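You operate a simulated robot arm through the tools that you are given. There is no shell and no other tool. Be economical: measure what you need, move in short steps, check, and stop when the job is done.

Carry out the task below with a simulated two-armed robot. There is one attempt and no reset: what you move stays moved.

## Task
On the pet shelf top, fold the dish cloth in half, so that its two long edges meet.

Only the result counts: the job must be done as asked and must still hold three seconds after the hand-in. Knocking over, shifting, dropping, spilling or breaking anything else fails it. Flat cloth is picked up by pressing the open fingertips on it (5 to 10 N) and closing them slowly along it; thin cloth reads only 2 to 8 mm in the jaws.

## Robot
Two 7-joint arms with two-finger parallel grippers on one trunk, on a base that drives. Base frame: it is fixed to the floor where the robot stands at the start and does not move with it; the origin is under the middle of the robot, x ahead of it, y to its left, z up; the surface under the hand at the start is at about z = 0.74. Readings come in m, degrees, newtons and seconds.
The left shoulder is at the start at [0.07, 0.163, 1.07], the right one opposite. With the tool pointing down near the work surface each hand reaches from about 0.4 to 0.88 m from the robot's upright axis, wherever it stands, measured 20 degrees to its own side. Places, roughly: pet shelf top [0.6, -0.2, 0.7]. Payload 3.43 kg a hand.
The tool frame of a hand sits at the grasp point between the pads (the TCP): z along the fingers, y along the line on which they close. The tips reach 0.034 m beyond it. The gripper opens to 0.128 m. The fingers are 0.024 m wide and 0.012 m thick; the gripper's body (0.048 by 0.13 m) begins 0.096 m behind the TCP.
Orientation is that of the tool frame in the base frame, as [roll, pitch, yaw] about the fixed x, y, z axes, in that order (R = Rz(yaw) Ry(pitch) Rx(roll)). With the fingers straight down and closing along the base's y, the tool's x points along the base's -x, its y along +y and its z along -z.

## Interface
- The arms move only by the tool apply_moves. It takes "left_plan", "right_plan" or both (then of equal length, played together; a hand with none holds still); each is text: rows parted by semicolons, each of 7 numbers parted by spaces: the finger opening in m, from 0 to 0.128, then the shift along the base's x, y, z in m, then the turn, a rotation vector about the base's x, y, z in degrees. In form: fingers tx ty tz rx ry rz; .... A call has 1 to 10 rows; each row shifts and turns the commanded pose from where the row before left it. Rows are played at 5 a second. More than 0.05 m and 8.6 degrees between two rows, or a gripper value outside its range, and nothing of the call is played. Where a pose cannot be reached the arm comes as near as it can. A force on the tool above 40 N (or 10 N above the force at the start of the call, whichever is more), or a blocked arm, ends the call early, and 0.2 s more pass. The fingers move at their own pace (about 0.153 m/s each) and stop on an object; they squeeze with about 22 N. The grip force told is the motor's: it shows also when the fingers shut on nothing. Time passes only in rows, and 0.2 s behind the last, so rows that do not move let the fingers close. The reply holds the time, the measured pose of the TCP, the force on the tool along the base axes, the opening and the grip force, in the units named above and with some noise, with the torque about the TCP (base axes, N m) and any sound that the robot's microphone picked up, and new pictures: "pictures" is both (left out), scene, wrist or none (wrist: the cameras of the hands that moved).
- Cameras (640 x 400 px; columns grow to the right, rows downward): "scene" is now at [0.1275, -0.0007, 1.2762]; the picture's right is [0.03, -1.00, 0.00], its down [-0.78, -0.03, -0.63] and it looks along [0.63, 0.02, -0.78] (base axes); focal length 262 px, centre (320, 200). "left" rides on the left gripper at [0.076, 0.011, -0.16] in its tool frame; the picture's right is [-0.15, 0.99, 0.00], its down [-0.88, -0.13, -0.46] and it looks along [-0.45, -0.07, 0.89] (tool axes); focal length 234 px, centre (320, 200). "right" rides on the right gripper at [0.076, -0.011, -0.16] in its tool frame; the picture's right is [0.15, 0.99, 0.00], its down [-0.88, 0.13, -0.46] and it looks along [-0.45, 0.07, 0.89] (tool axes); focal length 234 px, centre (320, 200). There is no depth. A picture from a camera that has moved, and an enlarged one, comes with that camera's place and axes in the base frame and with its lens.
- raise_lower(by): slides the trunk up (or, below 0, down) by that many m; the arms and the scene camera ride with it, the base frame stays. It gives what a move gives, with no picture.
- steer(legs): drives the robot by 1 to 6 legs, each [ahead, left, turn to the left] in m, m and degrees, along the robot's own axes; the way and the turn of a leg run together, so that a leg with both is an arc; at most 1.5 m and 180 degrees a leg. The arms and the cameras ride along, it lands a little off, and it stops where it bumps. It gives what a move gives, and a new picture of the scene camera.
- pan_tilt(pan, tilt): turns the head with the scene camera to pan (to the left, within 86 degrees either way) and tilt (down, from -29 to 69), counted from straight ahead of the robot. It gives what a move gives, and a new picture of the scene camera.
- close_up(camera, box): a new picture of the part [left, top, right, bottom] of that camera's present view, enlarged. The clock stands still meanwhile.
- hand_in(): hands the job in; it is judged then, once.

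Work in short steps. Places have to be worked out from the pictures, the camera data and where the tool is seen: move nearer, look again, correct. Check each grasp and each placing, and mend what went wrong. You have 120 turns and 260 pictures in all, those below and enlarged ones among them. Open the grippers and draw the arms clear of the work before you hand the job in, unless the task says otherwise; then end with one line.

The tools are called after "Request:" as a command line: name --argument value ..., lists and objects as JSON in quotes. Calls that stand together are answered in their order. apply_moves: Moves the arms, as the interface text tells. Its arguments: {"type":"object","properties":{"left_plan":{"type":"string"},"right_plan":{"type":"string"},"pictures":{"type":"string","enum":["both","scene","wrist","none"]}},"required":[]} The other tools are called the same way: raise_lower (by) slides the trunk up or down; steer (legs) drives the base; pan_tilt (pan, tilt) turns the head that bears the scene camera; close_up (camera, box) takes an enlarged picture of a part of a camera's view; hand_in () hands the job in.

At the start:

```text
time: 0.0
left_eef_pos: [0.5141, 0.0869, 0.8875]
left_tcp_rot: [-179.9, 0.0, -180.0]
left_force: [-0.2, 0.3, -0.6]
left_wrist_torque: [-0.03, 0.01, -0.04]
left_gripper_width: 0.1278
left_finger_force: 0.1
right_eef_pos: [0.4586, -0.248, 0.9651]
right_tcp_rot: [180.0, 0.0, -179.9]
right_force: [-0.1, -0.6, 0.2]
right_wrist_torque: [-0.01, -0.01, -0.03]
right_gripper_width: 0.1279
right_finger_force: 0.1
trunk travel left (down, up): [-0.55, 0.39]
robot x, y, heading: [0.0017, -0.0029, -0.2]
head pan, tilt: [2.0, 51.3]
```

scene: 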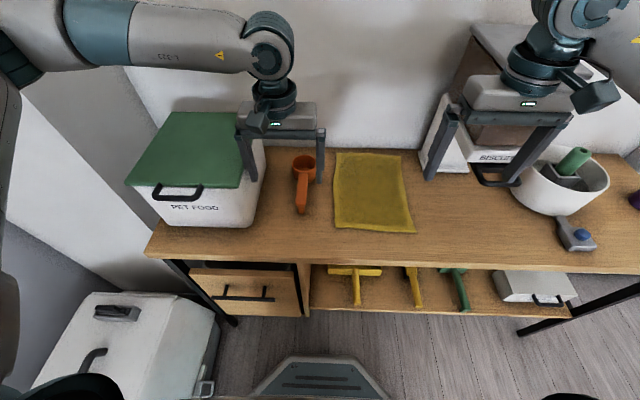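
right: 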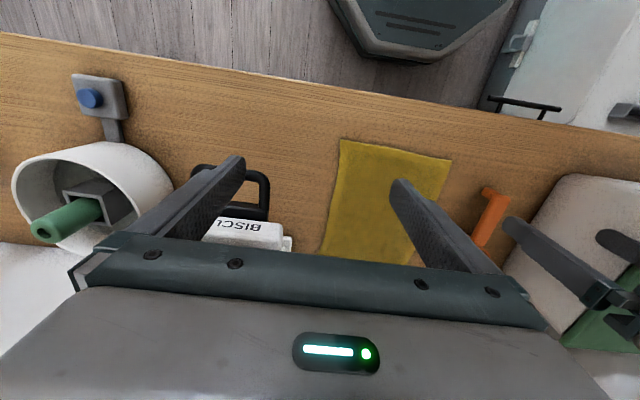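
left: 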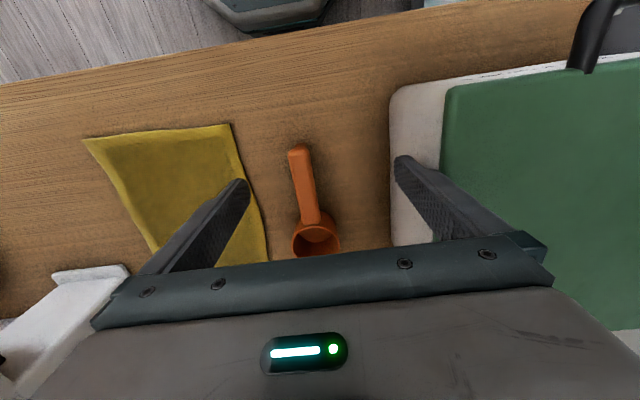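

The cloth spans roughly x 0.47–0.75 and y −0.03 to −0.22, with its long edges along x. I'll take closer looks before moving.

Request:
close_up --camera "scene" --box '[230, 110, 480, 266]'

Request:
close_up --camera "left" --box '[60, 100, 360, 288]'

```text
2.56 times, centred on (355, 188) of scene
camera zoom: at [0.1275, -0.0007, 1.2762], right [0.03, -1.0, 0.0], down [-0.78, -0.03, -0.63], along [0.63, 0.02, -0.78], focal length 670 px, centre (230, 231)
```

zoom: 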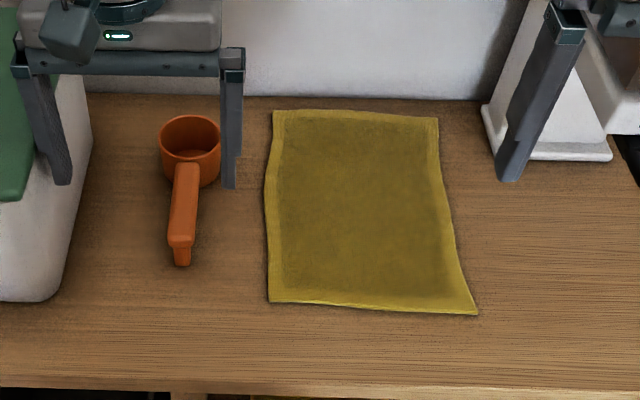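

```text
2.13 times, centred on (210, 194) of left
camera zoom: at [0.4375, 0.0983, 1.0475], right [0.15, 0.99, 0.0], down [0.88, -0.13, 0.46], along [0.45, -0.07, -0.89], focal length 498 px, centre (554, 213)
```

zoom: 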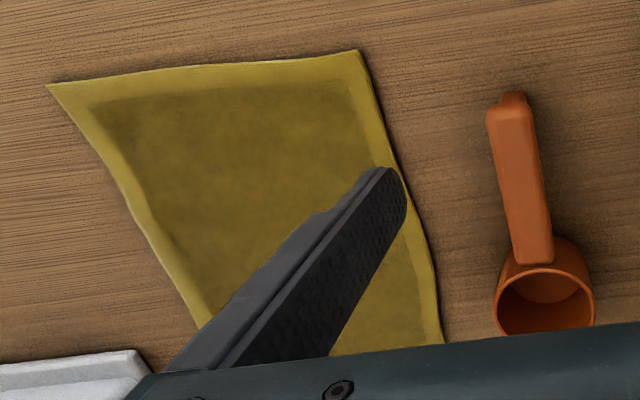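

The table is at z≈0.74. I'll bring the left hand above the far part of the left long edge (x≈0.69), narrowing its fingers, and keep the right hand still.

Request:
apply_moves --left_plan "0.05 0.035 -0.026 0 0 0 0; 0.05 0.035 -0.026 0 0 0 0; 0.04 0.035 -0.027 0 0 0 0; 0.04 0.035 -0.028 -0.01 0 0 0; 0.04 0.035 -0.028 -0.02 0 0 0" --right_plan "0.04 0.01 0.02 0 0 0 0; 0.04 0.01 0.02 -0.01 0 0 0; 0.04 0.01 0.02 -0.01 0 0 0; 0.04 0.01 0.02 -0.01 0 0 0; 0.04 0.01 0.02 -0.01 0 0 0"

```text
time: 1.2
left_eef_pos: [0.6892, -0.0482, 0.8546]
left_tcp_rot: [179.9, 0.0, -179.9]
left_force: [-0.5, 0.1, 1.0]
left_wrist_torque: [0.01, 0.06, 0.04]
left_gripper_width: 0.04
left_finger_force: 0.0
right_eef_pos: [0.5099, -0.1498, 0.9232]
right_tcp_rot: [179.9, -0.1, 180.0]
right_force: [0.2, -0.4, 0.3]
right_wrist_torque: [0.04, -0.06, 0.01]
right_gripper_width: 0.0396
right_finger_force: 0.0
trunk travel left (down, up): [-0.55, 0.39]
robot x, y, heading: [-0.0028, 0.0028, -0.2]
head pan, tilt: [2.0, 51.3]
camera scene: at [0.1289, -0.0016, 1.276], right [0.03, -1.0, 0.0], down [-0.78, -0.03, -0.62], along [0.62, 0.02, -0.78], focal length 262 px, centre (320, 200)
camera right: at [0.4343, -0.1594, 1.0836], right [-0.15, 0.99, 0.0], down [0.88, 0.13, 0.45], along [0.45, 0.07, -0.89], focal length 234 px, centre (320, 200)
camera left: at [0.6127, -0.0373, 1.0136], right [0.14, 0.99, 0.0], down [0.88, -0.13, 0.45], along [0.45, -0.07, -0.89], focal length 234 px, centre (320, 200)
```

scene: 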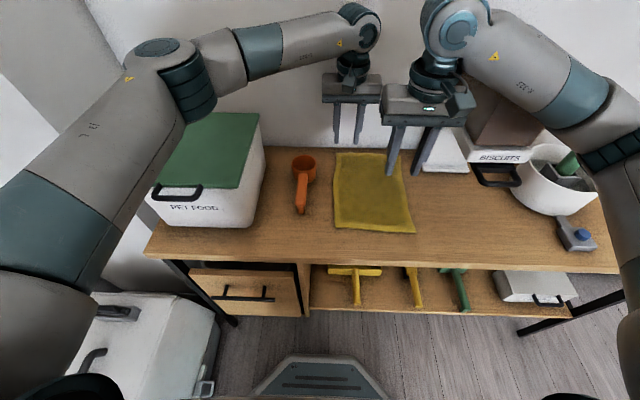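
right: 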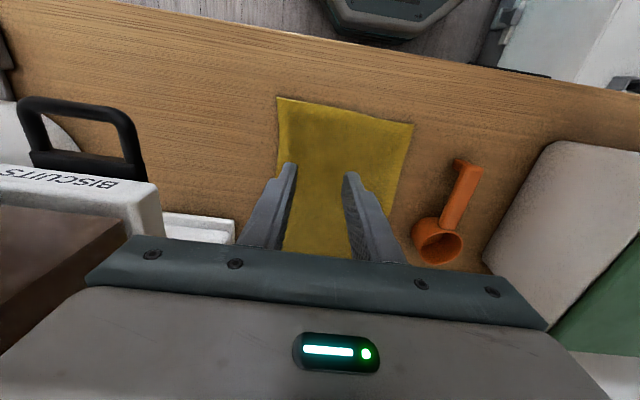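
left: 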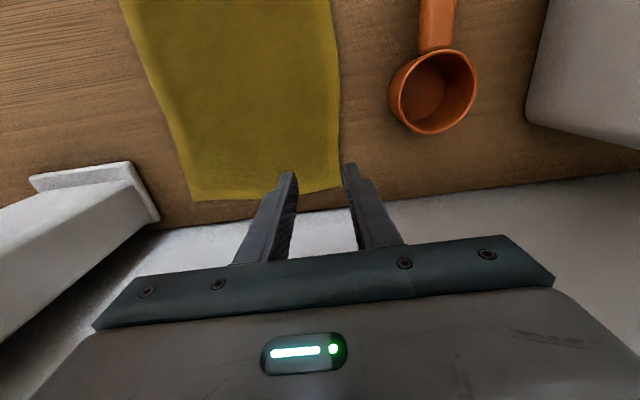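

Elbows are outward, so the two arms should not cross. I bring the right hand over the near part of the same edge (x≈0.52, y≈−0.048).

Request:
apply_moves --right_plan "0.04 0.002 0.02 -0.01 0 0 0; 0.04 0.002 0.02 -0.01 0 0 0; 0.04 0.002 0.02 -0.015 0 0 0; 0.04 0.002 0.02 -0.015 0 0 0; 0.04 0.002 0.022 -0.018 0 0 0"

```text
time: 2.4
left_eef_pos: [0.6734, -0.0546, 0.8656]
left_tcp_rot: [179.8, 0.9, 179.8]
left_force: [0.5, -0.1, 0.3]
left_wrist_torque: [-0.03, 0.0, 0.0]
left_gripper_width: 0.0398
left_finger_force: 0.1
right_eef_pos: [0.5035, -0.0531, 0.8627]
right_tcp_rot: [179.8, 0.9, 179.5]
right_force: [1.9, 1.2, -0.6]
right_wrist_torque: [-0.09, 0.16, 0.0]
right_gripper_width: 0.0399
right_finger_force: 0.0
trunk travel left (down, up): [-0.55, 0.39]
robot x, y, heading: [0.0005, -0.0001, -0.1]
head pan, tilt: [2.0, 51.3]
camera scene: at [0.1076, -0.0059, 1.2781], right [0.03, -1.0, 0.0], down [-0.77, -0.02, -0.64], along [0.64, 0.02, -0.77], focal length 262 px, centre (320, 200)
camera right: at [0.4259, -0.0624, 1.0213], right [-0.14, 0.99, 0.0], down [0.87, 0.12, 0.47], along [0.46, 0.07, -0.88], focal length 234 px, centre (320, 200)
```

scene: 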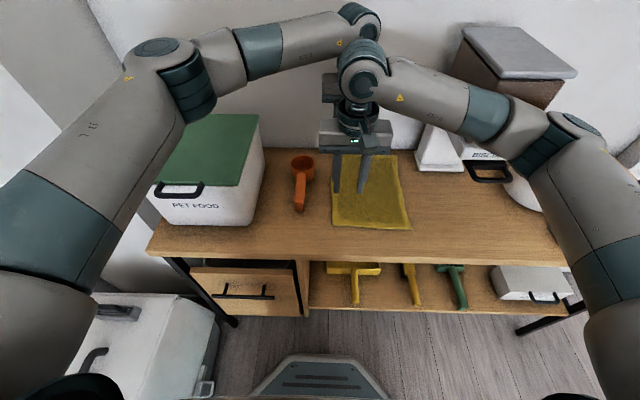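
right: 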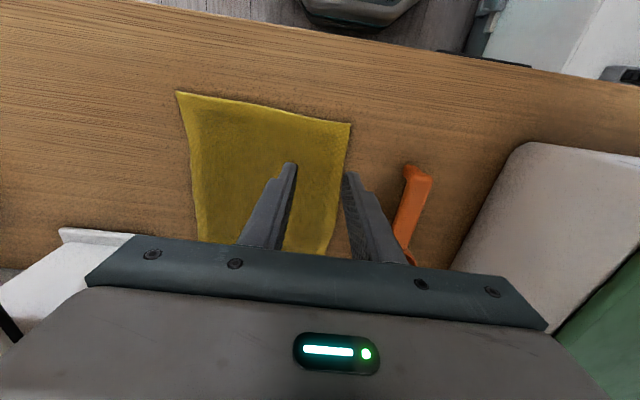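

Both readings shifted about 15 mm in x and the head tilted a bit, so something may be touching or swaying. I'll wait a moment and read again.

Request:
apply_moves --left_plan "0.04 0 0 0 0 0 0; 0.04 0 0 0 0 0 0" --right_plan "0.04 0 0 0 0 0 0; 0.04 0 0 0 0 0 0" --pictures "none"

Request:
close_up --camera "scene" --box '[280, 0, 440, 100]'

```text
time: 3.0
left_eef_pos: [0.6735, -0.0546, 0.8667]
left_tcp_rot: [179.8, 0.9, 179.8]
left_force: [0.1, 0.5, -0.3]
left_wrist_torque: [-0.01, 0.02, 0.0]
left_gripper_width: 0.0399
left_finger_force: 0.0
right_eef_pos: [0.5046, -0.0524, 0.8632]
right_tcp_rot: [179.8, 0.9, 179.7]
right_force: [-0.5, -0.4, 0.4]
right_wrist_torque: [-0.01, -0.01, 0.04]
right_gripper_width: 0.0399
right_finger_force: 0.1
trunk travel left (down, up): [-0.55, 0.39]
robot x, y, heading: [-0.0019, 0.0008, -0.3]
head pan, tilt: [2.0, 51.3]
```

```text
4.00 times, centred on (360, 50) of scene
camera zoom: at [0.1076, -0.0059, 1.2779], right [0.03, -1.0, 0.0], down [-0.77, -0.02, -0.64], along [0.64, 0.02, -0.77], focal length 1047 px, centre (160, 800)
```

zoom: 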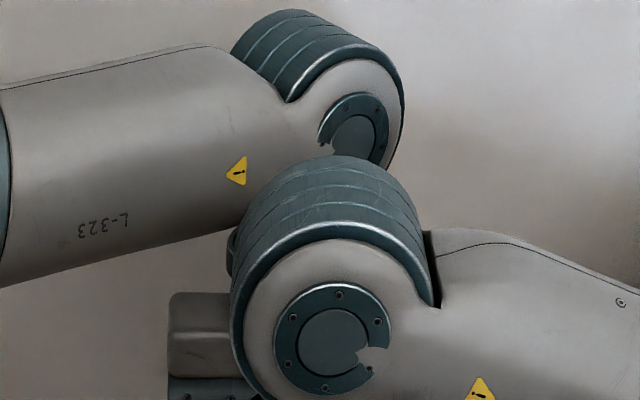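

The wrists look to be in contact. I'll back the right hand 35 mm toward the robot and see whether the readings recover.

Request:
apply_moves --right_plan "0.04 -0.012 0 0 0 0 0; 0.04 -0.012 0 0 0 0 0; 0.04 -0.012 0 0 0 0 0" --pictures "scene"

```text
time: 3.8
left_eef_pos: [0.6852, -0.0473, 0.8596]
left_tcp_rot: [179.8, 0.3, -179.8]
left_force: [0.2, 0.5, -0.2]
left_wrist_torque: [0.0, -0.01, 0.03]
left_gripper_width: 0.04
left_finger_force: 0.0
right_eef_pos: [0.4785, -0.0452, 0.8606]
right_tcp_rot: [179.9, 0.2, -179.9]
right_force: [0.1, -0.3, -0.1]
right_wrist_torque: [-0.02, 0.0, -0.03]
right_gripper_width: 0.0399
right_finger_force: 0.1
trunk travel left (down, up): [-0.55, 0.39]
robot x, y, heading: [0.0041, 0.0011, 0.1]
head pan, tilt: [2.0, 51.3]
camera scene: at [0.1218, -0.0021, 1.2769], right [0.04, -1.0, 0.0], down [-0.78, -0.03, -0.63], along [0.63, 0.02, -0.78], focal length 262 px, centre (320, 200)
```

scene: 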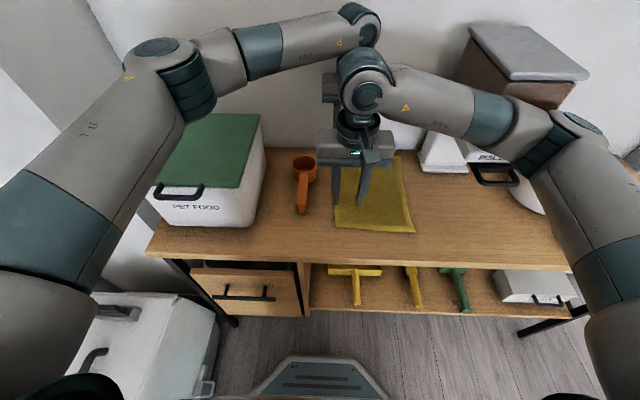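

Contact eases with separation (needs a bit over 0.2 m between the hands, and the wall is at x≈0.775). I'll tilt the right hand 10° so its wrist leans toward the robot, and set left x≈0.70.

Request:
apply_moves --right_plan "0.04 0 0 0 0 -5 0; 0.04 0.002 0 0 0 -5 0; 0.04 0.002 0 0 0 0 0; 0.04 0 0 0 0 0 0" --left_plan "0.04 0 0 0 0 0 0; 0.04 0 0 0 0 0 0; 0.04 0.005 0 0 0 0 0; 0.04 0.005 0 0 0 0 0"

```text
time: 4.8
left_eef_pos: [0.6987, -0.0475, 0.8573]
left_tcp_rot: [180.0, -0.1, -179.9]
left_force: [-0.4, -0.5, 0.4]
left_wrist_torque: [-0.01, -0.01, -0.01]
left_gripper_width: 0.0399
left_finger_force: 0.0
right_eef_pos: [0.4855, -0.0455, 0.858]
right_tcp_rot: [-179.9, 10.0, 180.0]
right_force: [0.8, 0.5, 0.5]
right_wrist_torque: [0.01, -0.03, 0.0]
right_gripper_width: 0.0401
right_finger_force: 0.2
trunk travel left (down, up): [-0.55, 0.39]
robot x, y, heading: [-0.0042, 0.0018, -0.1]
head pan, tilt: [2.0, 51.3]
camera scene: at [0.1274, -0.0006, 1.2762], right [0.03, -1.0, 0.0], down [-0.78, -0.03, -0.63], along [0.63, 0.02, -0.78], focal length 262 px, centre (320, 200)
camera right: at [0.3839, -0.0556, 1.0024], right [-0.14, 0.99, -0.03], down [0.79, 0.13, 0.6], along [0.6, 0.07, -0.8], focal length 234 px, centre (320, 200)
camera left: at [0.6222, -0.0366, 1.0168], right [0.14, 0.99, 0.0], down [0.88, -0.13, 0.46], along [0.45, -0.07, -0.89], focal length 234 px, centre (320, 200)
```

scene: 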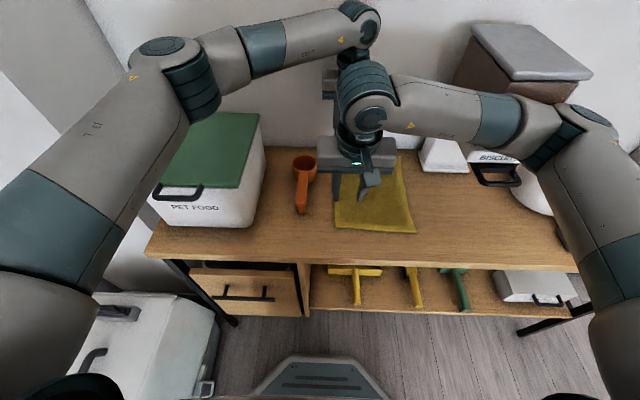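
right: 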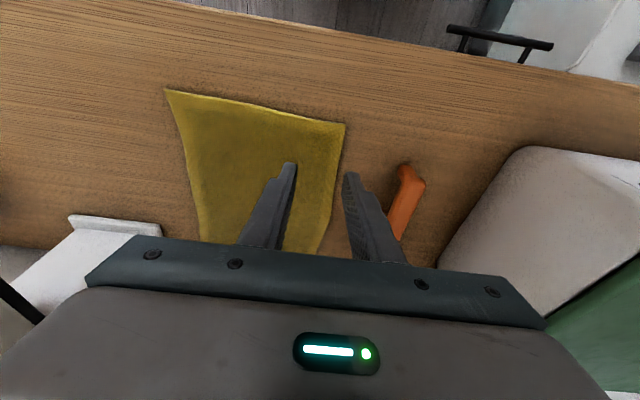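
left: 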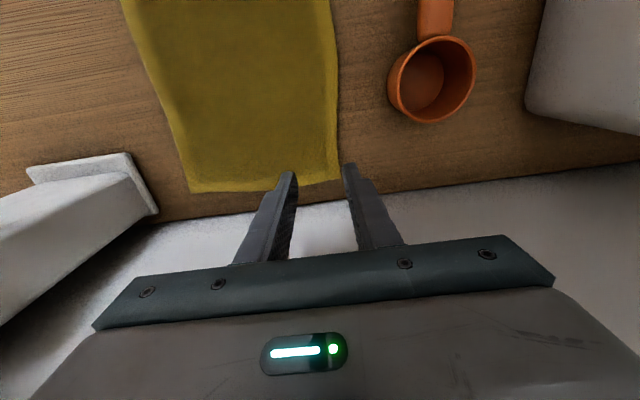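

Contact cleared; tips line up on the edge. Descending to just above the cloth with 34 mm openings, y≈−0.05.

Request:
apply_moves --right_plan "0.034 0 -0.0045 -0.02 0 0 0; 0.034 0 0 -0.02 0 0 0; 0.034 0 0 -0.02 0 0 0; 0.034 0 0 -0.012 0 0 0; 0.034 0 0 0 0 0 0" --left_plan "0.034 0 -0.0045 -0.02 0 0 0; 0.034 0 0 -0.02 0 0 0; 0.034 0 0 -0.02 0 0 0; 0.034 0 0 -0.012 0 0 0; 0.034 0 0 0 0 0 0"

```text
time: 6.0
left_eef_pos: [0.6994, -0.0524, 0.7848]
left_tcp_rot: [180.0, -0.1, -179.8]
left_force: [-0.8, 0.5, 0.2]
left_wrist_torque: [-0.03, -0.02, 0.0]
left_gripper_width: 0.034
left_finger_force: 0.1
right_eef_pos: [0.4869, -0.0505, 0.7833]
right_tcp_rot: [-180.0, 10.0, 179.9]
right_force: [0.5, -0.2, 0.8]
right_wrist_torque: [0.02, 0.04, 0.0]
right_gripper_width: 0.0341
right_finger_force: 0.0
trunk travel left (down, up): [-0.55, 0.39]
robot x, y, heading: [-0.0015, -0.0029, 0.1]
head pan, tilt: [2.0, 51.3]
camera scene: at [0.1275, -0.0008, 1.2762], right [0.03, -1.0, 0.0], down [-0.78, -0.03, -0.63], along [0.63, 0.02, -0.78], focal length 262 px, centre (320, 200)
camera right: at [0.3843, -0.0606, 0.9284], right [-0.14, 0.99, -0.02], down [0.79, 0.13, 0.6], along [0.6, 0.07, -0.8], focal length 234 px, centre (320, 200)
camera left: at [0.6232, -0.0419, 0.9443], right [0.15, 0.99, 0.0], down [0.88, -0.13, 0.46], along [0.45, -0.07, -0.89], focal length 234 px, centre (320, 200)
```

scene: 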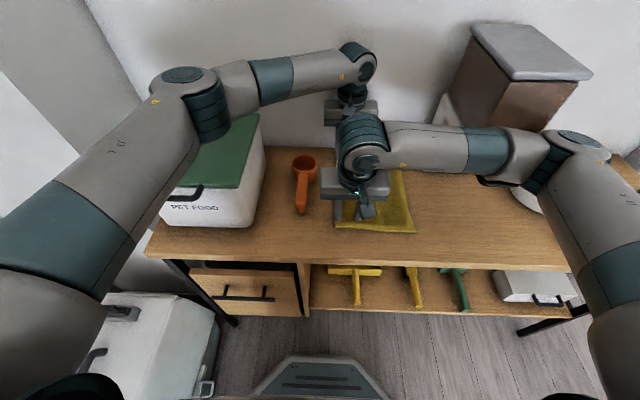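
right: 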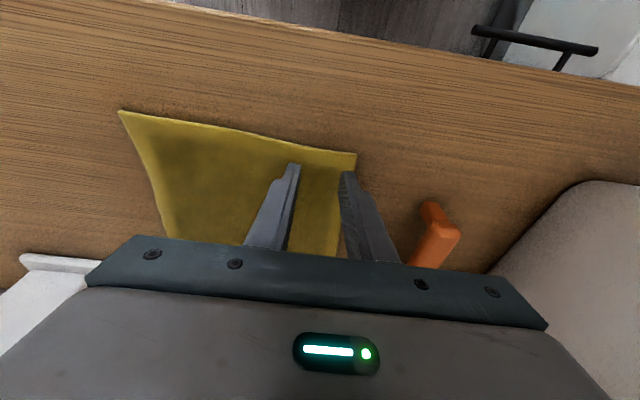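
left: 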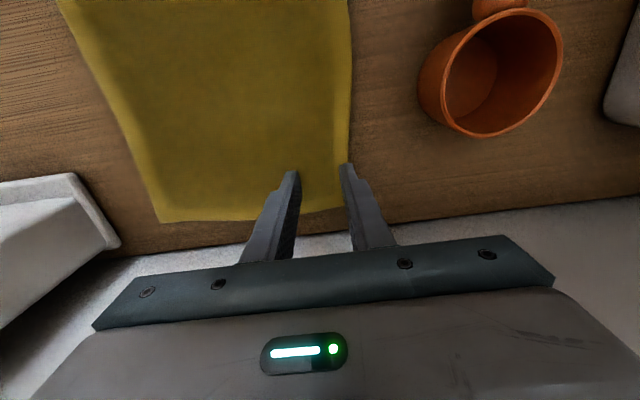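

Outer fingers sit right on the border; I shift both 5 mm inward and press down slowly.

Request:
apply_moves --right_plan "0.034 0 -0.005 0 0 0 0; 0.034 0 0 -0.004 0 0 0; 0.034 0 0 -0.003 0 0 0; 0.034 0 0 -0.002 0 0 0; 0.034 0 0 0 0 0 0" --left_plan "0.034 0 -0.005 0 0 0 0; 0.034 0 0 -0.004 0 0 0; 0.034 0 0 -0.003 0 0 0; 0.034 0 0 -0.003 0 0 0; 0.034 0 0 0 0 0 0" --pictures "none"

```text
time: 7.2
left_eef_pos: [0.6999, -0.0572, 0.7774]
left_tcp_rot: [-180.0, 0.2, -180.0]
left_force: [1.8, -0.1, 6.0]
left_wrist_torque: [-0.05, -0.07, 0.01]
left_gripper_width: 0.0342
left_finger_force: 0.1
right_eef_pos: [0.4871, -0.0563, 0.7771]
right_tcp_rot: [179.8, 10.3, 179.9]
right_force: [1.9, -3.6, 26.6]
right_wrist_torque: [-0.1, 0.05, 0.01]
right_gripper_width: 0.0339
right_finger_force: 0.0
trunk travel left (down, up): [-0.55, 0.39]
robot x, y, heading: [0.004, 0.0031, -0.2]
head pan, tilt: [2.0, 51.3]
```

Left presses 6 N (good), right 27 N, so the right is raised slightly.

Request:
apply_moves --right_plan "0.034 0 0 -0.00 0 0 0; 0.034 0 0 0.0015 0 0 0; 0.034 0 0 0 0 0 0" --left_plan "0.034 0 0 0 0 0 0; 0.034 0 0 0 0 0 0; 0.034 0 0 0 0 0 0" --pictures "none"

```text
time: 8.0
left_eef_pos: [0.699, -0.0564, 0.7776]
left_tcp_rot: [-179.9, 0.1, -179.9]
left_force: [1.0, -1.2, 9.7]
left_wrist_torque: [-0.05, 0.0, 0.01]
left_gripper_width: 0.034
left_finger_force: 0.1
right_eef_pos: [0.4863, -0.0559, 0.7779]
right_tcp_rot: [179.9, 10.1, 180.0]
right_force: [5.5, -1.4, 22.0]
right_wrist_torque: [-0.03, -0.11, 0.02]
right_gripper_width: 0.0337
right_finger_force: 0.1
trunk travel left (down, up): [-0.55, 0.39]
robot x, y, heading: [0.0011, 0.0006, -0.0]
head pan, tilt: [2.0, 51.3]
```

Request:
apply_moves --right_plan "0.034 0 0 0.002 0 0 0; 0.034 0 0 0.001 0 0 0; 0.034 0 0 0 0 0 0" --pictures "none"

```text
time: 8.8
left_eef_pos: [0.6994, -0.0568, 0.7769]
left_tcp_rot: [-180.0, 0.2, -179.8]
left_force: [0.9, -1.3, 14.5]
left_wrist_torque: [-0.07, 0.02, 0.02]
left_gripper_width: 0.0339
left_finger_force: 0.1
right_eef_pos: [0.4852, -0.0565, 0.7804]
right_tcp_rot: [-179.9, 10.0, -180.0]
right_force: [-0.7, 0.8, 0.0]
right_wrist_torque: [0.01, 0.01, -0.02]
right_gripper_width: 0.0337
right_finger_force: 0.1
trunk travel left (down, up): [-0.55, 0.39]
robot x, y, heading: [0.001, 0.0044, 0.2]
head pan, tilt: [2.0, 51.3]
```

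The arms couple through the trunk; right now 0 N, left 14 N. Small corrections both ways.

Request:
apply_moves --right_plan "0.034 0 0 -0.0015 0 0 0; 0.034 0 0 0 0 0 0; 0.034 0 0 0 0 0 0" --left_plan "0.034 0 0 0.0004 0 0 0; 0.034 0 0 0 0 0 0; 0.034 0 0 0 0 0 0" --pictures "none"

```text
time: 9.6
left_eef_pos: [0.7002, -0.0576, 0.7778]
left_tcp_rot: [179.9, 0.1, -179.9]
left_force: [-1.0, 0.6, 11.3]
left_wrist_torque: [0.02, 0.06, 0.0]
left_gripper_width: 0.034
left_finger_force: 0.0
right_eef_pos: [0.4865, -0.0548, 0.7795]
right_tcp_rot: [-180.0, 10.1, -180.0]
right_force: [-1.5, -0.1, 1.7]
right_wrist_torque: [0.0, 0.06, 0.02]
right_gripper_width: 0.034
right_finger_force: 0.0
trunk travel left (down, up): [-0.55, 0.39]
robot x, y, heading: [0.0022, -0.0013, -0.3]
head pan, tilt: [2.0, 51.3]
```

Request:
apply_moves --right_plan "0.034 0 0 -0.0006 0 0 0; 0.034 0 0 0 0 0 0; 0.034 0 0 0 0 0 0" --left_plan "0.034 0 0 0.0003 0 0 0; 0.034 0 0 0 0 0 0; 0.034 0 0 0 0 0 0" --pictures "none"

```text
time: 10.4
left_eef_pos: [0.6994, -0.0569, 0.7771]
left_tcp_rot: [-179.9, 0.1, -179.9]
left_force: [0.9, -2.1, 10.1]
left_wrist_torque: [-0.07, -0.04, -0.03]
left_gripper_width: 0.0342
left_finger_force: 0.0
right_eef_pos: [0.486, -0.0556, 0.7789]
right_tcp_rot: [180.0, 10.1, -179.9]
right_force: [-0.7, 1.1, 3.1]
right_wrist_torque: [0.05, 0.01, 0.02]
right_gripper_width: 0.0341
right_finger_force: 0.0
trunk travel left (down, up): [-0.55, 0.39]
robot x, y, heading: [0.0013, 0.0021, -0.1]
head pan, tilt: [2.0, 51.3]
```

Pressure is about 10 N left, 3 N right. I add a little on the right and close both slowly.

Request:
apply_moves --right_plan "0.034 0 0 -0.0008 0 0 0; 0.030 0 0 0 0 0 0; 0.026 0 0 0 0 0 0; 0.022 0 0 0 0 0 0; 0.018 0 0 0 0 0 0; 0.014 0 0 0 0 0 0; 0.010 0 0 0 0 0 0; 0.005 0 0 0 0 0 0; 0 0 0 0 0 0 0; 0 0 0 0 0 0 0" --left_plan "0.034 0 0 0.0002 0 0 0; 0.030 0 0 0 0 0 0; 0.026 0 0 0 0 0 0; 0.022 0 0 0 0 0 0; 0.018 0 0 0 0 0 0; 0.014 0 0 0 0 0 0; 0.010 0 0 0 0 0 0; 0.005 0 0 0 0 0 0; 0 0 0 0 0 0 0; 0 0 0 0 0 0 0"

```text
time: 12.6
left_eef_pos: [0.6986, -0.0575, 0.7769]
left_tcp_rot: [179.9, 0.1, -179.9]
left_force: [0.4, -1.2, 6.9]
left_wrist_torque: [0.01, -0.01, -0.01]
left_gripper_width: 0.0044
left_finger_force: 21.6
right_eef_pos: [0.4853, -0.0551, 0.7782]
right_tcp_rot: [180.0, 10.1, -179.9]
right_force: [0.6, 0.3, 8.9]
right_wrist_torque: [0.02, 0.01, -0.04]
right_gripper_width: 0.0045
right_finger_force: 22.6
trunk travel left (down, up): [-0.55, 0.39]
robot x, y, heading: [-0.0006, 0.0011, 0.1]
head pan, tilt: [2.0, 51.3]
camera scene: at [0.1262, -0.0006, 1.2764], right [0.03, -1.0, 0.0], down [-0.78, -0.03, -0.63], along [0.63, 0.02, -0.78], focal length 262 px, centre (320, 200)
camera right: at [0.3843, -0.0655, 0.9226], right [-0.14, 0.99, -0.03], down [0.79, 0.13, 0.6], along [0.6, 0.07, -0.8], focal length 234 px, centre (320, 200)
camera left: at [0.6217, -0.0459, 0.937], right [0.15, 0.99, 0.0], down [0.88, -0.13, 0.46], along [0.45, -0.07, -0.89], focal length 234 px, centre (320, 200)
```

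scene: 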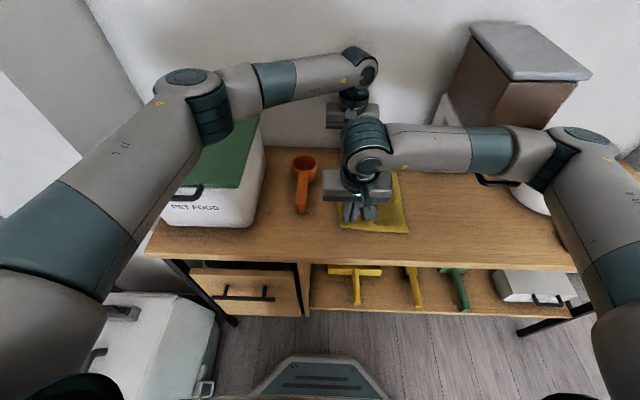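
right: 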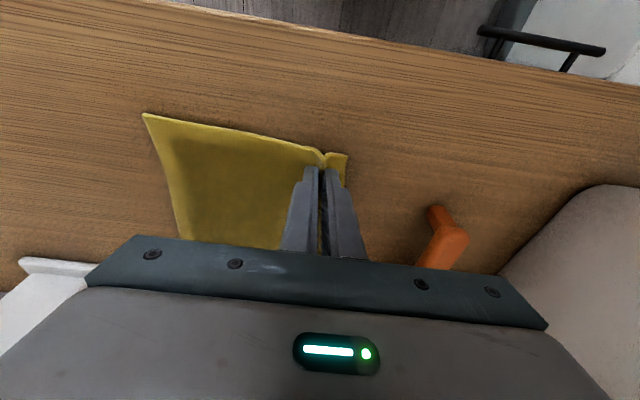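
left: 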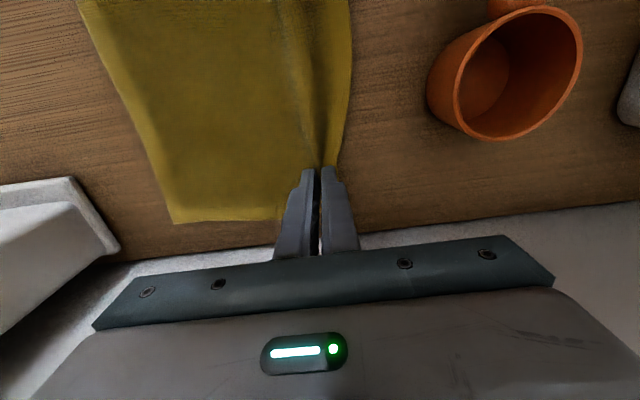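

Both ridges are gripped, but about 3 cm of edge lies outside the jaws and would fold back on itself. I'll open, lift a bit, and re-grip right at the edge.

Request:
apply_moves --right_plan "0.01 0 0 0 0 0 0; 0.02 0 0 0 0 0 0; 0.034 0 0 0 0 0 0; 0.034 0 0 0.01 0 0 0; 0.034 0 0 0.01 0 0 0" --left_plan "0.01 0 0 0 0 0 0; 0.02 0 0 0 0 0 0; 0.034 0 0 0 0 0 0; 0.034 0 0 0.01 0 0 0; 0.034 0 0 0.01 0 0 0" --pictures "wrist"

Request:
close_up --camera "scene" --box '[300, 140, 440, 240]'

```text
time: 13.8
left_eef_pos: [0.6971, -0.0576, 0.7957]
left_tcp_rot: [180.0, 0.0, -180.0]
left_force: [0.8, 0.1, -0.7]
left_wrist_torque: [0.02, 0.0, -0.02]
left_gripper_width: 0.034
left_finger_force: 0.0
right_eef_pos: [0.4859, -0.0566, 0.7969]
right_tcp_rot: [180.0, 10.0, -180.0]
right_force: [0.7, 0.4, -0.3]
right_wrist_torque: [0.01, -0.02, 0.0]
right_gripper_width: 0.034
right_finger_force: 0.0
trunk travel left (down, up): [-0.55, 0.39]
robot x, y, heading: [0.0004, -0.0002, -0.2]
head pan, tilt: [2.0, 51.3]
camera right: at [0.3844, -0.0669, 0.9416], right [-0.14, 0.99, -0.03], down [0.79, 0.13, 0.6], along [0.6, 0.07, -0.8], focal length 234 px, centre (320, 200)
camera left: at [0.6216, -0.0458, 0.9561], right [0.15, 0.99, 0.0], down [0.88, -0.13, 0.46], along [0.45, -0.07, -0.89], focal length 234 px, centre (320, 200)
```

right: 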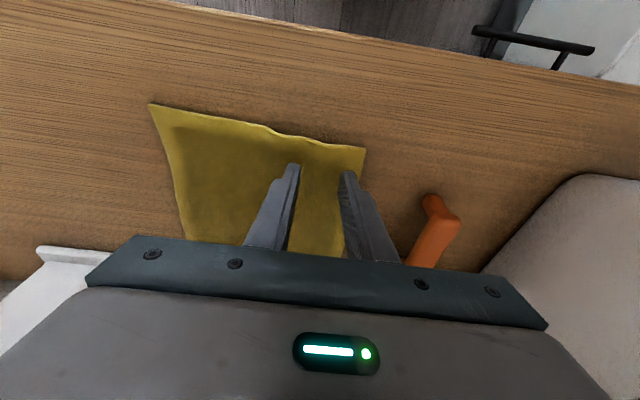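
left: 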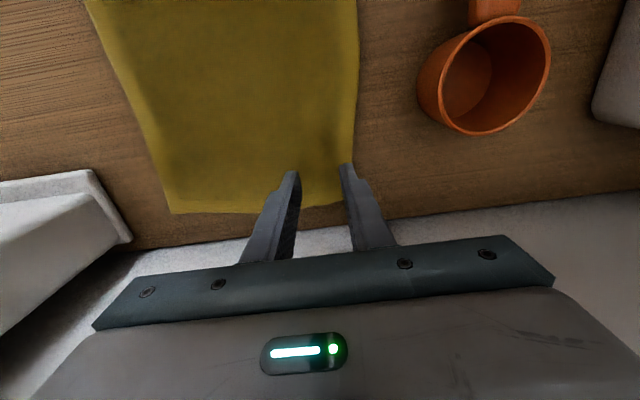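

```text
4.00 times, centred on (370, 190) of scene
camera zoom: at [0.1271, -0.0006, 1.2761], right [0.03, -1.0, 0.0], down [-0.78, -0.03, -0.63], along [0.63, 0.02, -0.78], focal length 1047 px, centre (120, 240)
```

zoom: 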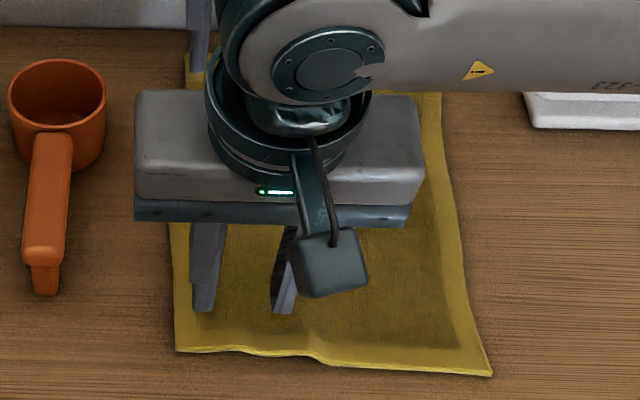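

The cloth relaxed flat, edge at y≈−0.022 to −0.025. I shift both hands 16 mm outward so the outer finger covers only ~4 mm of cloth, and lower again.

Request:
apply_moves --right_plan "0.03 0 0.008 0 0 0 0; 0.03 0 0.008 0 0 0 0; 0.03 0 0 -0.008 0 0 0; 0.03 0 0 -0.007 0 0 0; 0.03 0 0 -0.002 0 0 0; 0.03 0 0 0 0 0 0" --left_plan "0.03 0 0.008 0 0 0 0; 0.03 0 0.008 0 0 0 0; 0.03 0 0 -0.008 0 0 0; 0.03 0 0 -0.007 0 0 0; 0.03 0 0 -0.002 0 0 0; 0.03 0 0 0 0 0 0" --pictures "wrist"

```text
time: 15.2
left_eef_pos: [0.7, -0.0407, 0.7796]
left_tcp_rot: [-180.0, 0.0, -179.8]
left_force: [0.3, 0.0, -0.7]
left_wrist_torque: [-0.02, 0.0, 0.02]
left_gripper_width: 0.03
left_finger_force: 0.0
right_eef_pos: [0.4858, -0.0414, 0.7808]
right_tcp_rot: [-180.0, 10.0, -180.0]
right_force: [-0.1, -0.6, 0.6]
right_wrist_torque: [0.0, -0.05, -0.05]
right_gripper_width: 0.0299
right_finger_force: 0.1
trunk travel left (down, up): [-0.55, 0.39]
robot x, y, heading: [0.0002, -0.0001, -0.1]
head pan, tilt: [2.0, 51.3]
camera right: at [0.3844, -0.0508, 0.9251], right [-0.14, 0.99, -0.03], down [0.79, 0.13, 0.6], along [0.6, 0.07, -0.8], focal length 234 px, centre (320, 200)
camera left: at [0.623, -0.0294, 0.9394], right [0.15, 0.99, 0.0], down [0.88, -0.13, 0.46], along [0.45, -0.07, -0.89], focal length 234 px, centre (320, 200)
```

right: 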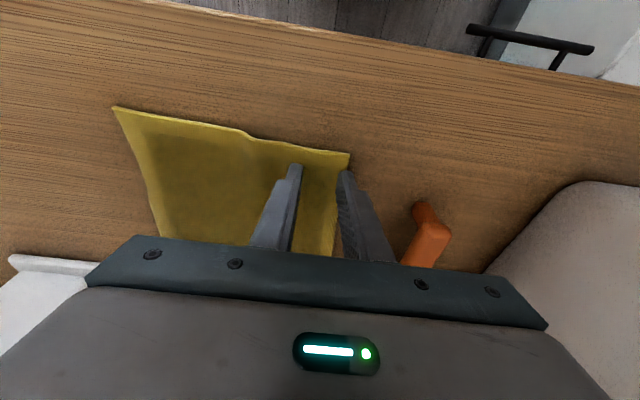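
left: 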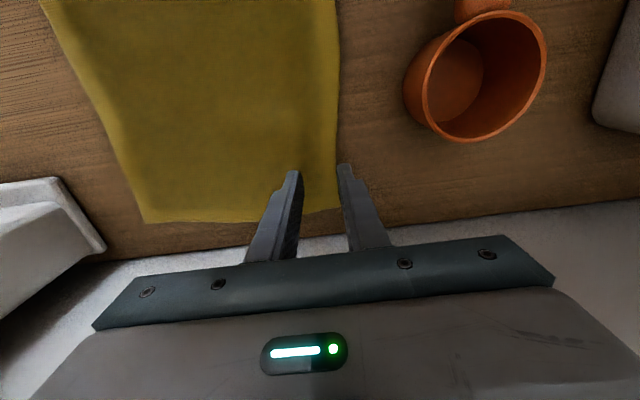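

Request:
close_up --camera "left" --box '[260, 130, 400, 218]'

Request:
close_up --camera "right" --box '[260, 130, 400, 218]'

```text
4.55 times, centred on (330, 174) of left
camera zoom: at [0.623, -0.0294, 0.9394], right [0.15, 0.99, 0.0], down [0.88, -0.13, 0.46], along [0.45, -0.07, -0.89], focal length 1064 px, centre (274, 318)
```

zoom: 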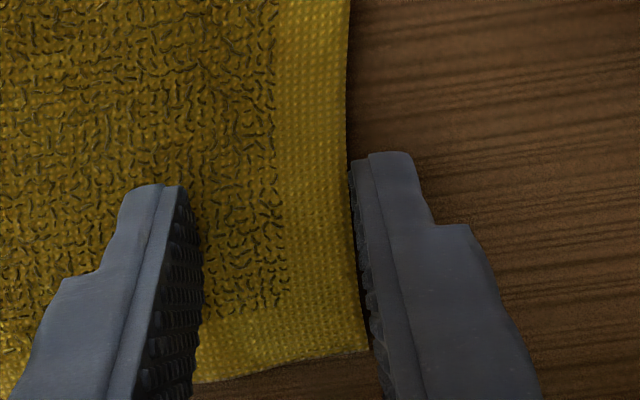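

```text
4.55 times, centred on (330, 174) of right
camera zoom: at [0.3844, -0.0508, 0.9251], right [-0.14, 0.99, -0.03], down [0.79, 0.13, 0.6], along [0.6, 0.07, -0.8], focal length 1064 px, centre (274, 318)
```

zoom: 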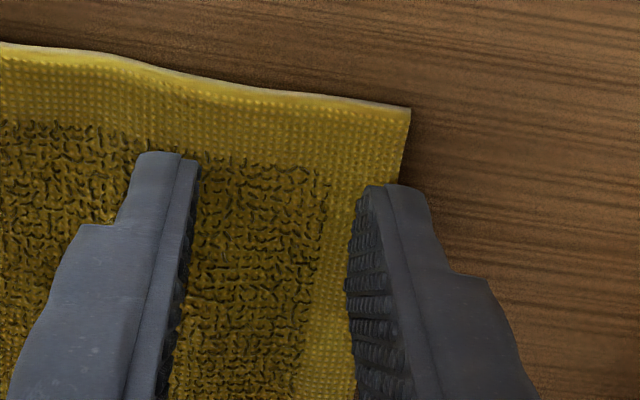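

Left outer finger is just off the edge; right covers a few mm, as wanted. Shift left 4 mm inward and press both.

Request:
apply_moves --right_plan "0.03 0 0 0 0 0 0; 0.03 0 0 -0.001 0 0 0; 0.03 0 0 -0.001 0 0 0; 0.03 0 0 0 0 0 0" --left_plan "0.03 0 -0.005 0 0 0 0; 0.03 0 0 -0.001 0 0 0; 0.03 0 0 -0.001 0 0 0; 0.03 0 0 0 0 0 0" --pictures "none"

```text
time: 16.2
left_eef_pos: [0.6999, -0.0459, 0.7769]
left_tcp_rot: [179.9, 0.0, -179.8]
left_force: [0.9, -0.2, 3.4]
left_wrist_torque: [-0.04, 0.0, -0.01]
left_gripper_width: 0.03
left_finger_force: 0.2
right_eef_pos: [0.4861, -0.0398, 0.7786]
right_tcp_rot: [-180.0, 10.1, 179.9]
right_force: [0.2, -1.0, 4.2]
right_wrist_torque: [-0.06, -0.03, 0.03]
right_gripper_width: 0.0301
right_finger_force: 0.0
trunk travel left (down, up): [-0.55, 0.39]
robot x, y, heading: [-0.0009, -0.0025, 0.1]
head pan, tilt: [2.0, 51.3]
```

Forces are ~4 N each; add a hair of pressure and close slowly.

Request:
apply_moves --right_plan "0.03 0 0 -0.0005 0 0 0; 0.027 0 0 0 0 0 0; 0.024 0 0 0 0 0 0; 0.02 0 0 0 0 0 0; 0.016 0 0 0 0 0 0; 0.012 0 0 0 0 0 0; 0.008 0 0 0 0 0 0; 0.004 0 0 0 0 0 0; 0 0 0 0 0 0 0; 0 0 0 0 0 0 0" --left_plan "0.03 0 0 -0.0005 0 0 0; 0.027 0 0 0 0 0 0; 0.024 0 0 0 0 0 0; 0.02 0 0 0 0 0 0; 0.016 0 0 0 0 0 0; 0.012 0 0 0 0 0 0; 0.008 0 0 0 0 0 0; 0.004 0 0 0 0 0 0; 0 0 0 0 0 0 0; 0 0 0 0 0 0 0" --pictures "wrist"

Request:
close_up --camera "left" --box '[260, 130, 400, 218]'

Request:
close_up --camera "right" --box '[260, 130, 400, 218]'

```text
time: 18.4
left_eef_pos: [0.699, -0.0462, 0.7768]
left_tcp_rot: [-180.0, 0.0, -179.8]
left_force: [-0.2, -0.5, 5.0]
left_wrist_torque: [-0.03, 0.03, -0.04]
left_gripper_width: 0.004
left_finger_force: 21.8
right_eef_pos: [0.4859, -0.0403, 0.7771]
right_tcp_rot: [179.9, 10.0, 179.9]
right_force: [0.1, -0.5, 4.9]
right_wrist_torque: [-0.02, 0.0, 0.01]
right_gripper_width: 0.0038
right_finger_force: 22.2
trunk travel left (down, up): [-0.55, 0.39]
robot x, y, heading: [-0.0002, -0.0005, -0.0]
head pan, tilt: [2.0, 51.3]
camera right: at [0.3837, -0.0503, 0.9227], right [-0.14, 0.99, -0.03], down [0.79, 0.13, 0.6], along [0.6, 0.07, -0.8], focal length 234 px, centre (320, 200)
camera left: at [0.6221, -0.035, 0.9369], right [0.15, 0.99, 0.0], down [0.88, -0.13, 0.46], along [0.45, -0.07, -0.89], focal length 234 px, centre (320, 200)
```

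right: 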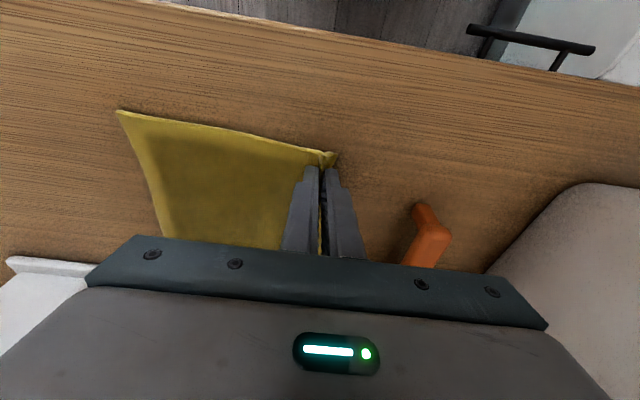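
left: 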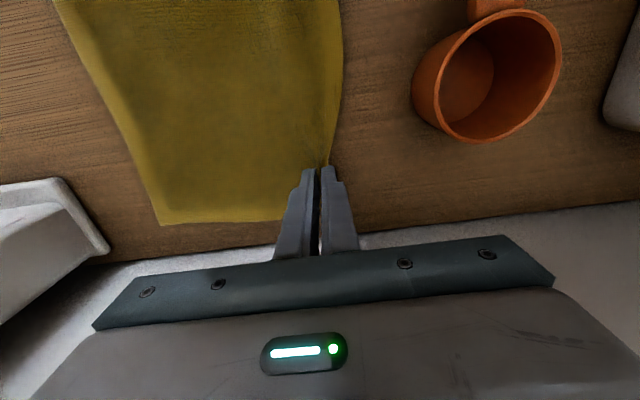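

```text
4.55 times, centred on (330, 174) of left
camera zoom: at [0.6221, -0.035, 0.9369], right [0.15, 0.99, 0.0], down [0.88, -0.13, 0.46], along [0.45, -0.07, -0.89], focal length 1064 px, centre (274, 318)
```

zoom: 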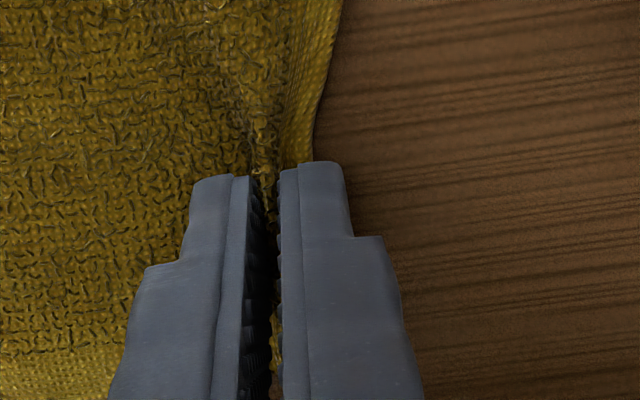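

```text
4.55 times, centred on (330, 174) of right
camera zoom: at [0.3837, -0.0503, 0.9227], right [-0.14, 0.99, -0.03], down [0.79, 0.13, 0.6], along [0.6, 0.07, -0.8], focal length 1064 px, centre (274, 318)
```

zoom: 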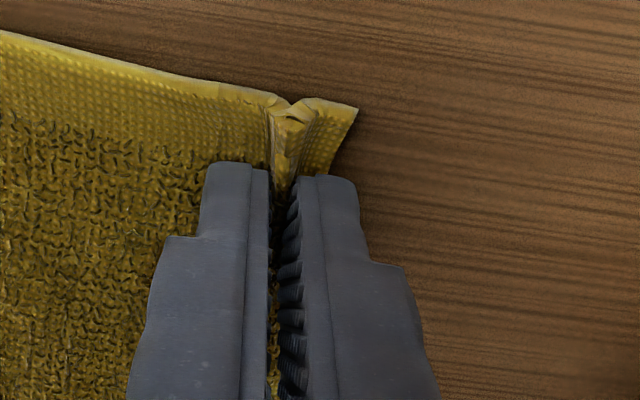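

Both jaws hold the edge with only ~6 mm outside. Now lift along an arc toward the crease line (y≈−0.12), first half, and check.

Request:
apply_moves --right_plan "0 0 -0.0036 0.02 0 0 0; 0 0 -0.0104 0.018 0 0 0; 0 0 -0.0162 0.0144 0 0 0; 0 0 -0.0205 0.0092 0 0 0; 0 0 -0.0227 0.0032 0 0 0" --left_plan "0 0 -0.0036 0.02 0 0 0; 0 0 -0.0104 0.018 0 0 0; 0 0 -0.0162 0.0144 0 0 0; 0 0 -0.0205 0.0092 0 0 0; 0 0 -0.0227 0.0032 0 0 0"

```text
time: 19.6
left_eef_pos: [0.6977, -0.1237, 0.8414]
left_tcp_rot: [-180.0, 0.1, -179.9]
left_force: [0.0, 0.0, 0.4]
left_wrist_torque: [0.02, -0.01, -0.02]
left_gripper_width: 0.004
left_finger_force: 21.4
right_eef_pos: [0.4855, -0.1169, 0.8438]
right_tcp_rot: [180.0, 9.9, 180.0]
right_force: [0.1, -1.2, -1.4]
right_wrist_torque: [0.0, 0.02, 0.02]
right_gripper_width: 0.0036
right_finger_force: 22.4
trunk travel left (down, up): [-0.55, 0.39]
robot x, y, heading: [-0.0037, 0.0017, 0.0]
head pan, tilt: [2.0, 51.3]
camera scene: at [0.1271, -0.0027, 1.2762], right [0.03, -1.0, 0.0], down [-0.78, -0.03, -0.63], along [0.63, 0.02, -0.78], focal length 262 px, centre (320, 200)
camera right: at [0.384, -0.1265, 0.9882], right [-0.15, 0.99, -0.02], down [0.79, 0.13, 0.6], along [0.6, 0.07, -0.8], focal length 234 px, centre (320, 200)
camera left: at [0.6221, -0.1126, 1.0009], right [0.15, 0.99, 0.0], down [0.88, -0.13, 0.46], along [0.45, -0.06, -0.89], focal length 234 px, centre (320, 200)
```

scene: 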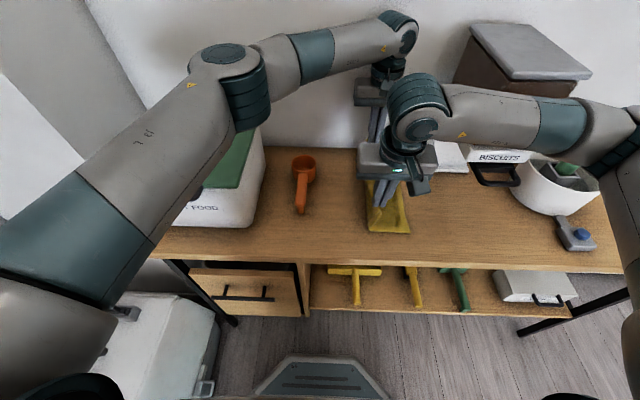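
right: 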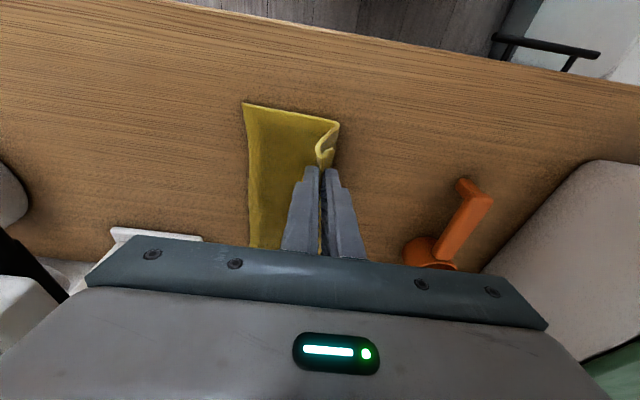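
left: 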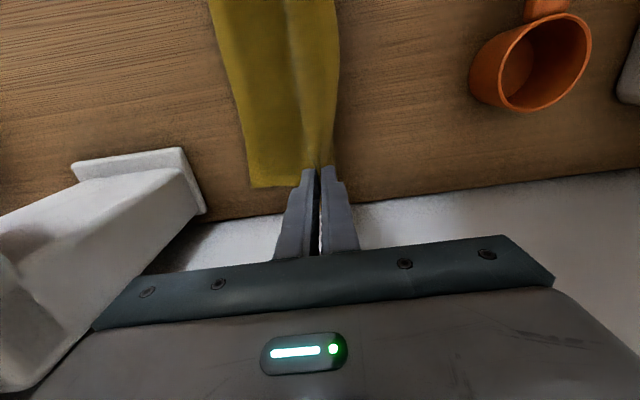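

The sheet lifts cleanly. I'll measure where the right edge lies now.

Request:
close_up --camera "scene" --box '[340, 150, 452, 220]'

Request:
close_up --camera "scene" --box '[340, 170, 452, 240]'

```text
5.71 times, centred on (396, 185) of scene
camera zoom: at [0.1271, -0.0027, 1.2762], right [0.03, -1.0, 0.0], down [-0.78, -0.03, -0.63], along [0.63, 0.02, -0.78], focal length 1496 px, centre (-114, 286)
```

zoom: 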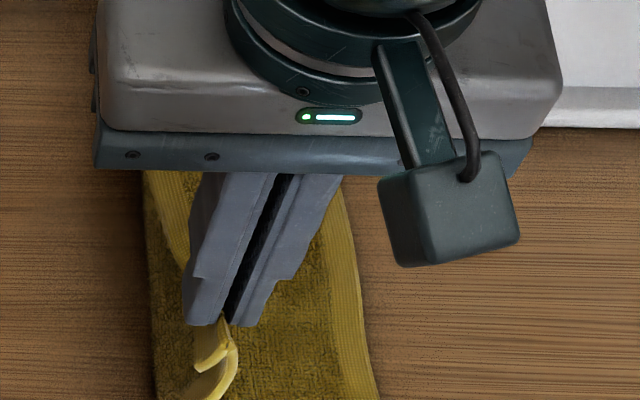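

```text
5.71 times, centred on (396, 205) of scene
camera zoom: at [0.1271, -0.0027, 1.2762], right [0.03, -1.0, 0.0], down [-0.78, -0.03, -0.63], along [0.63, 0.02, -0.78], focal length 1496 px, centre (-114, 171)
```

zoom: 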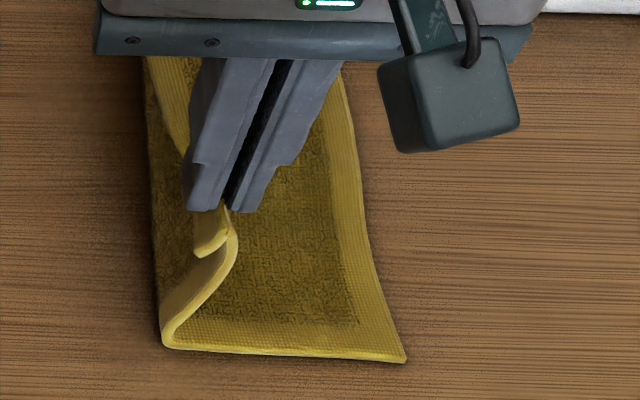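

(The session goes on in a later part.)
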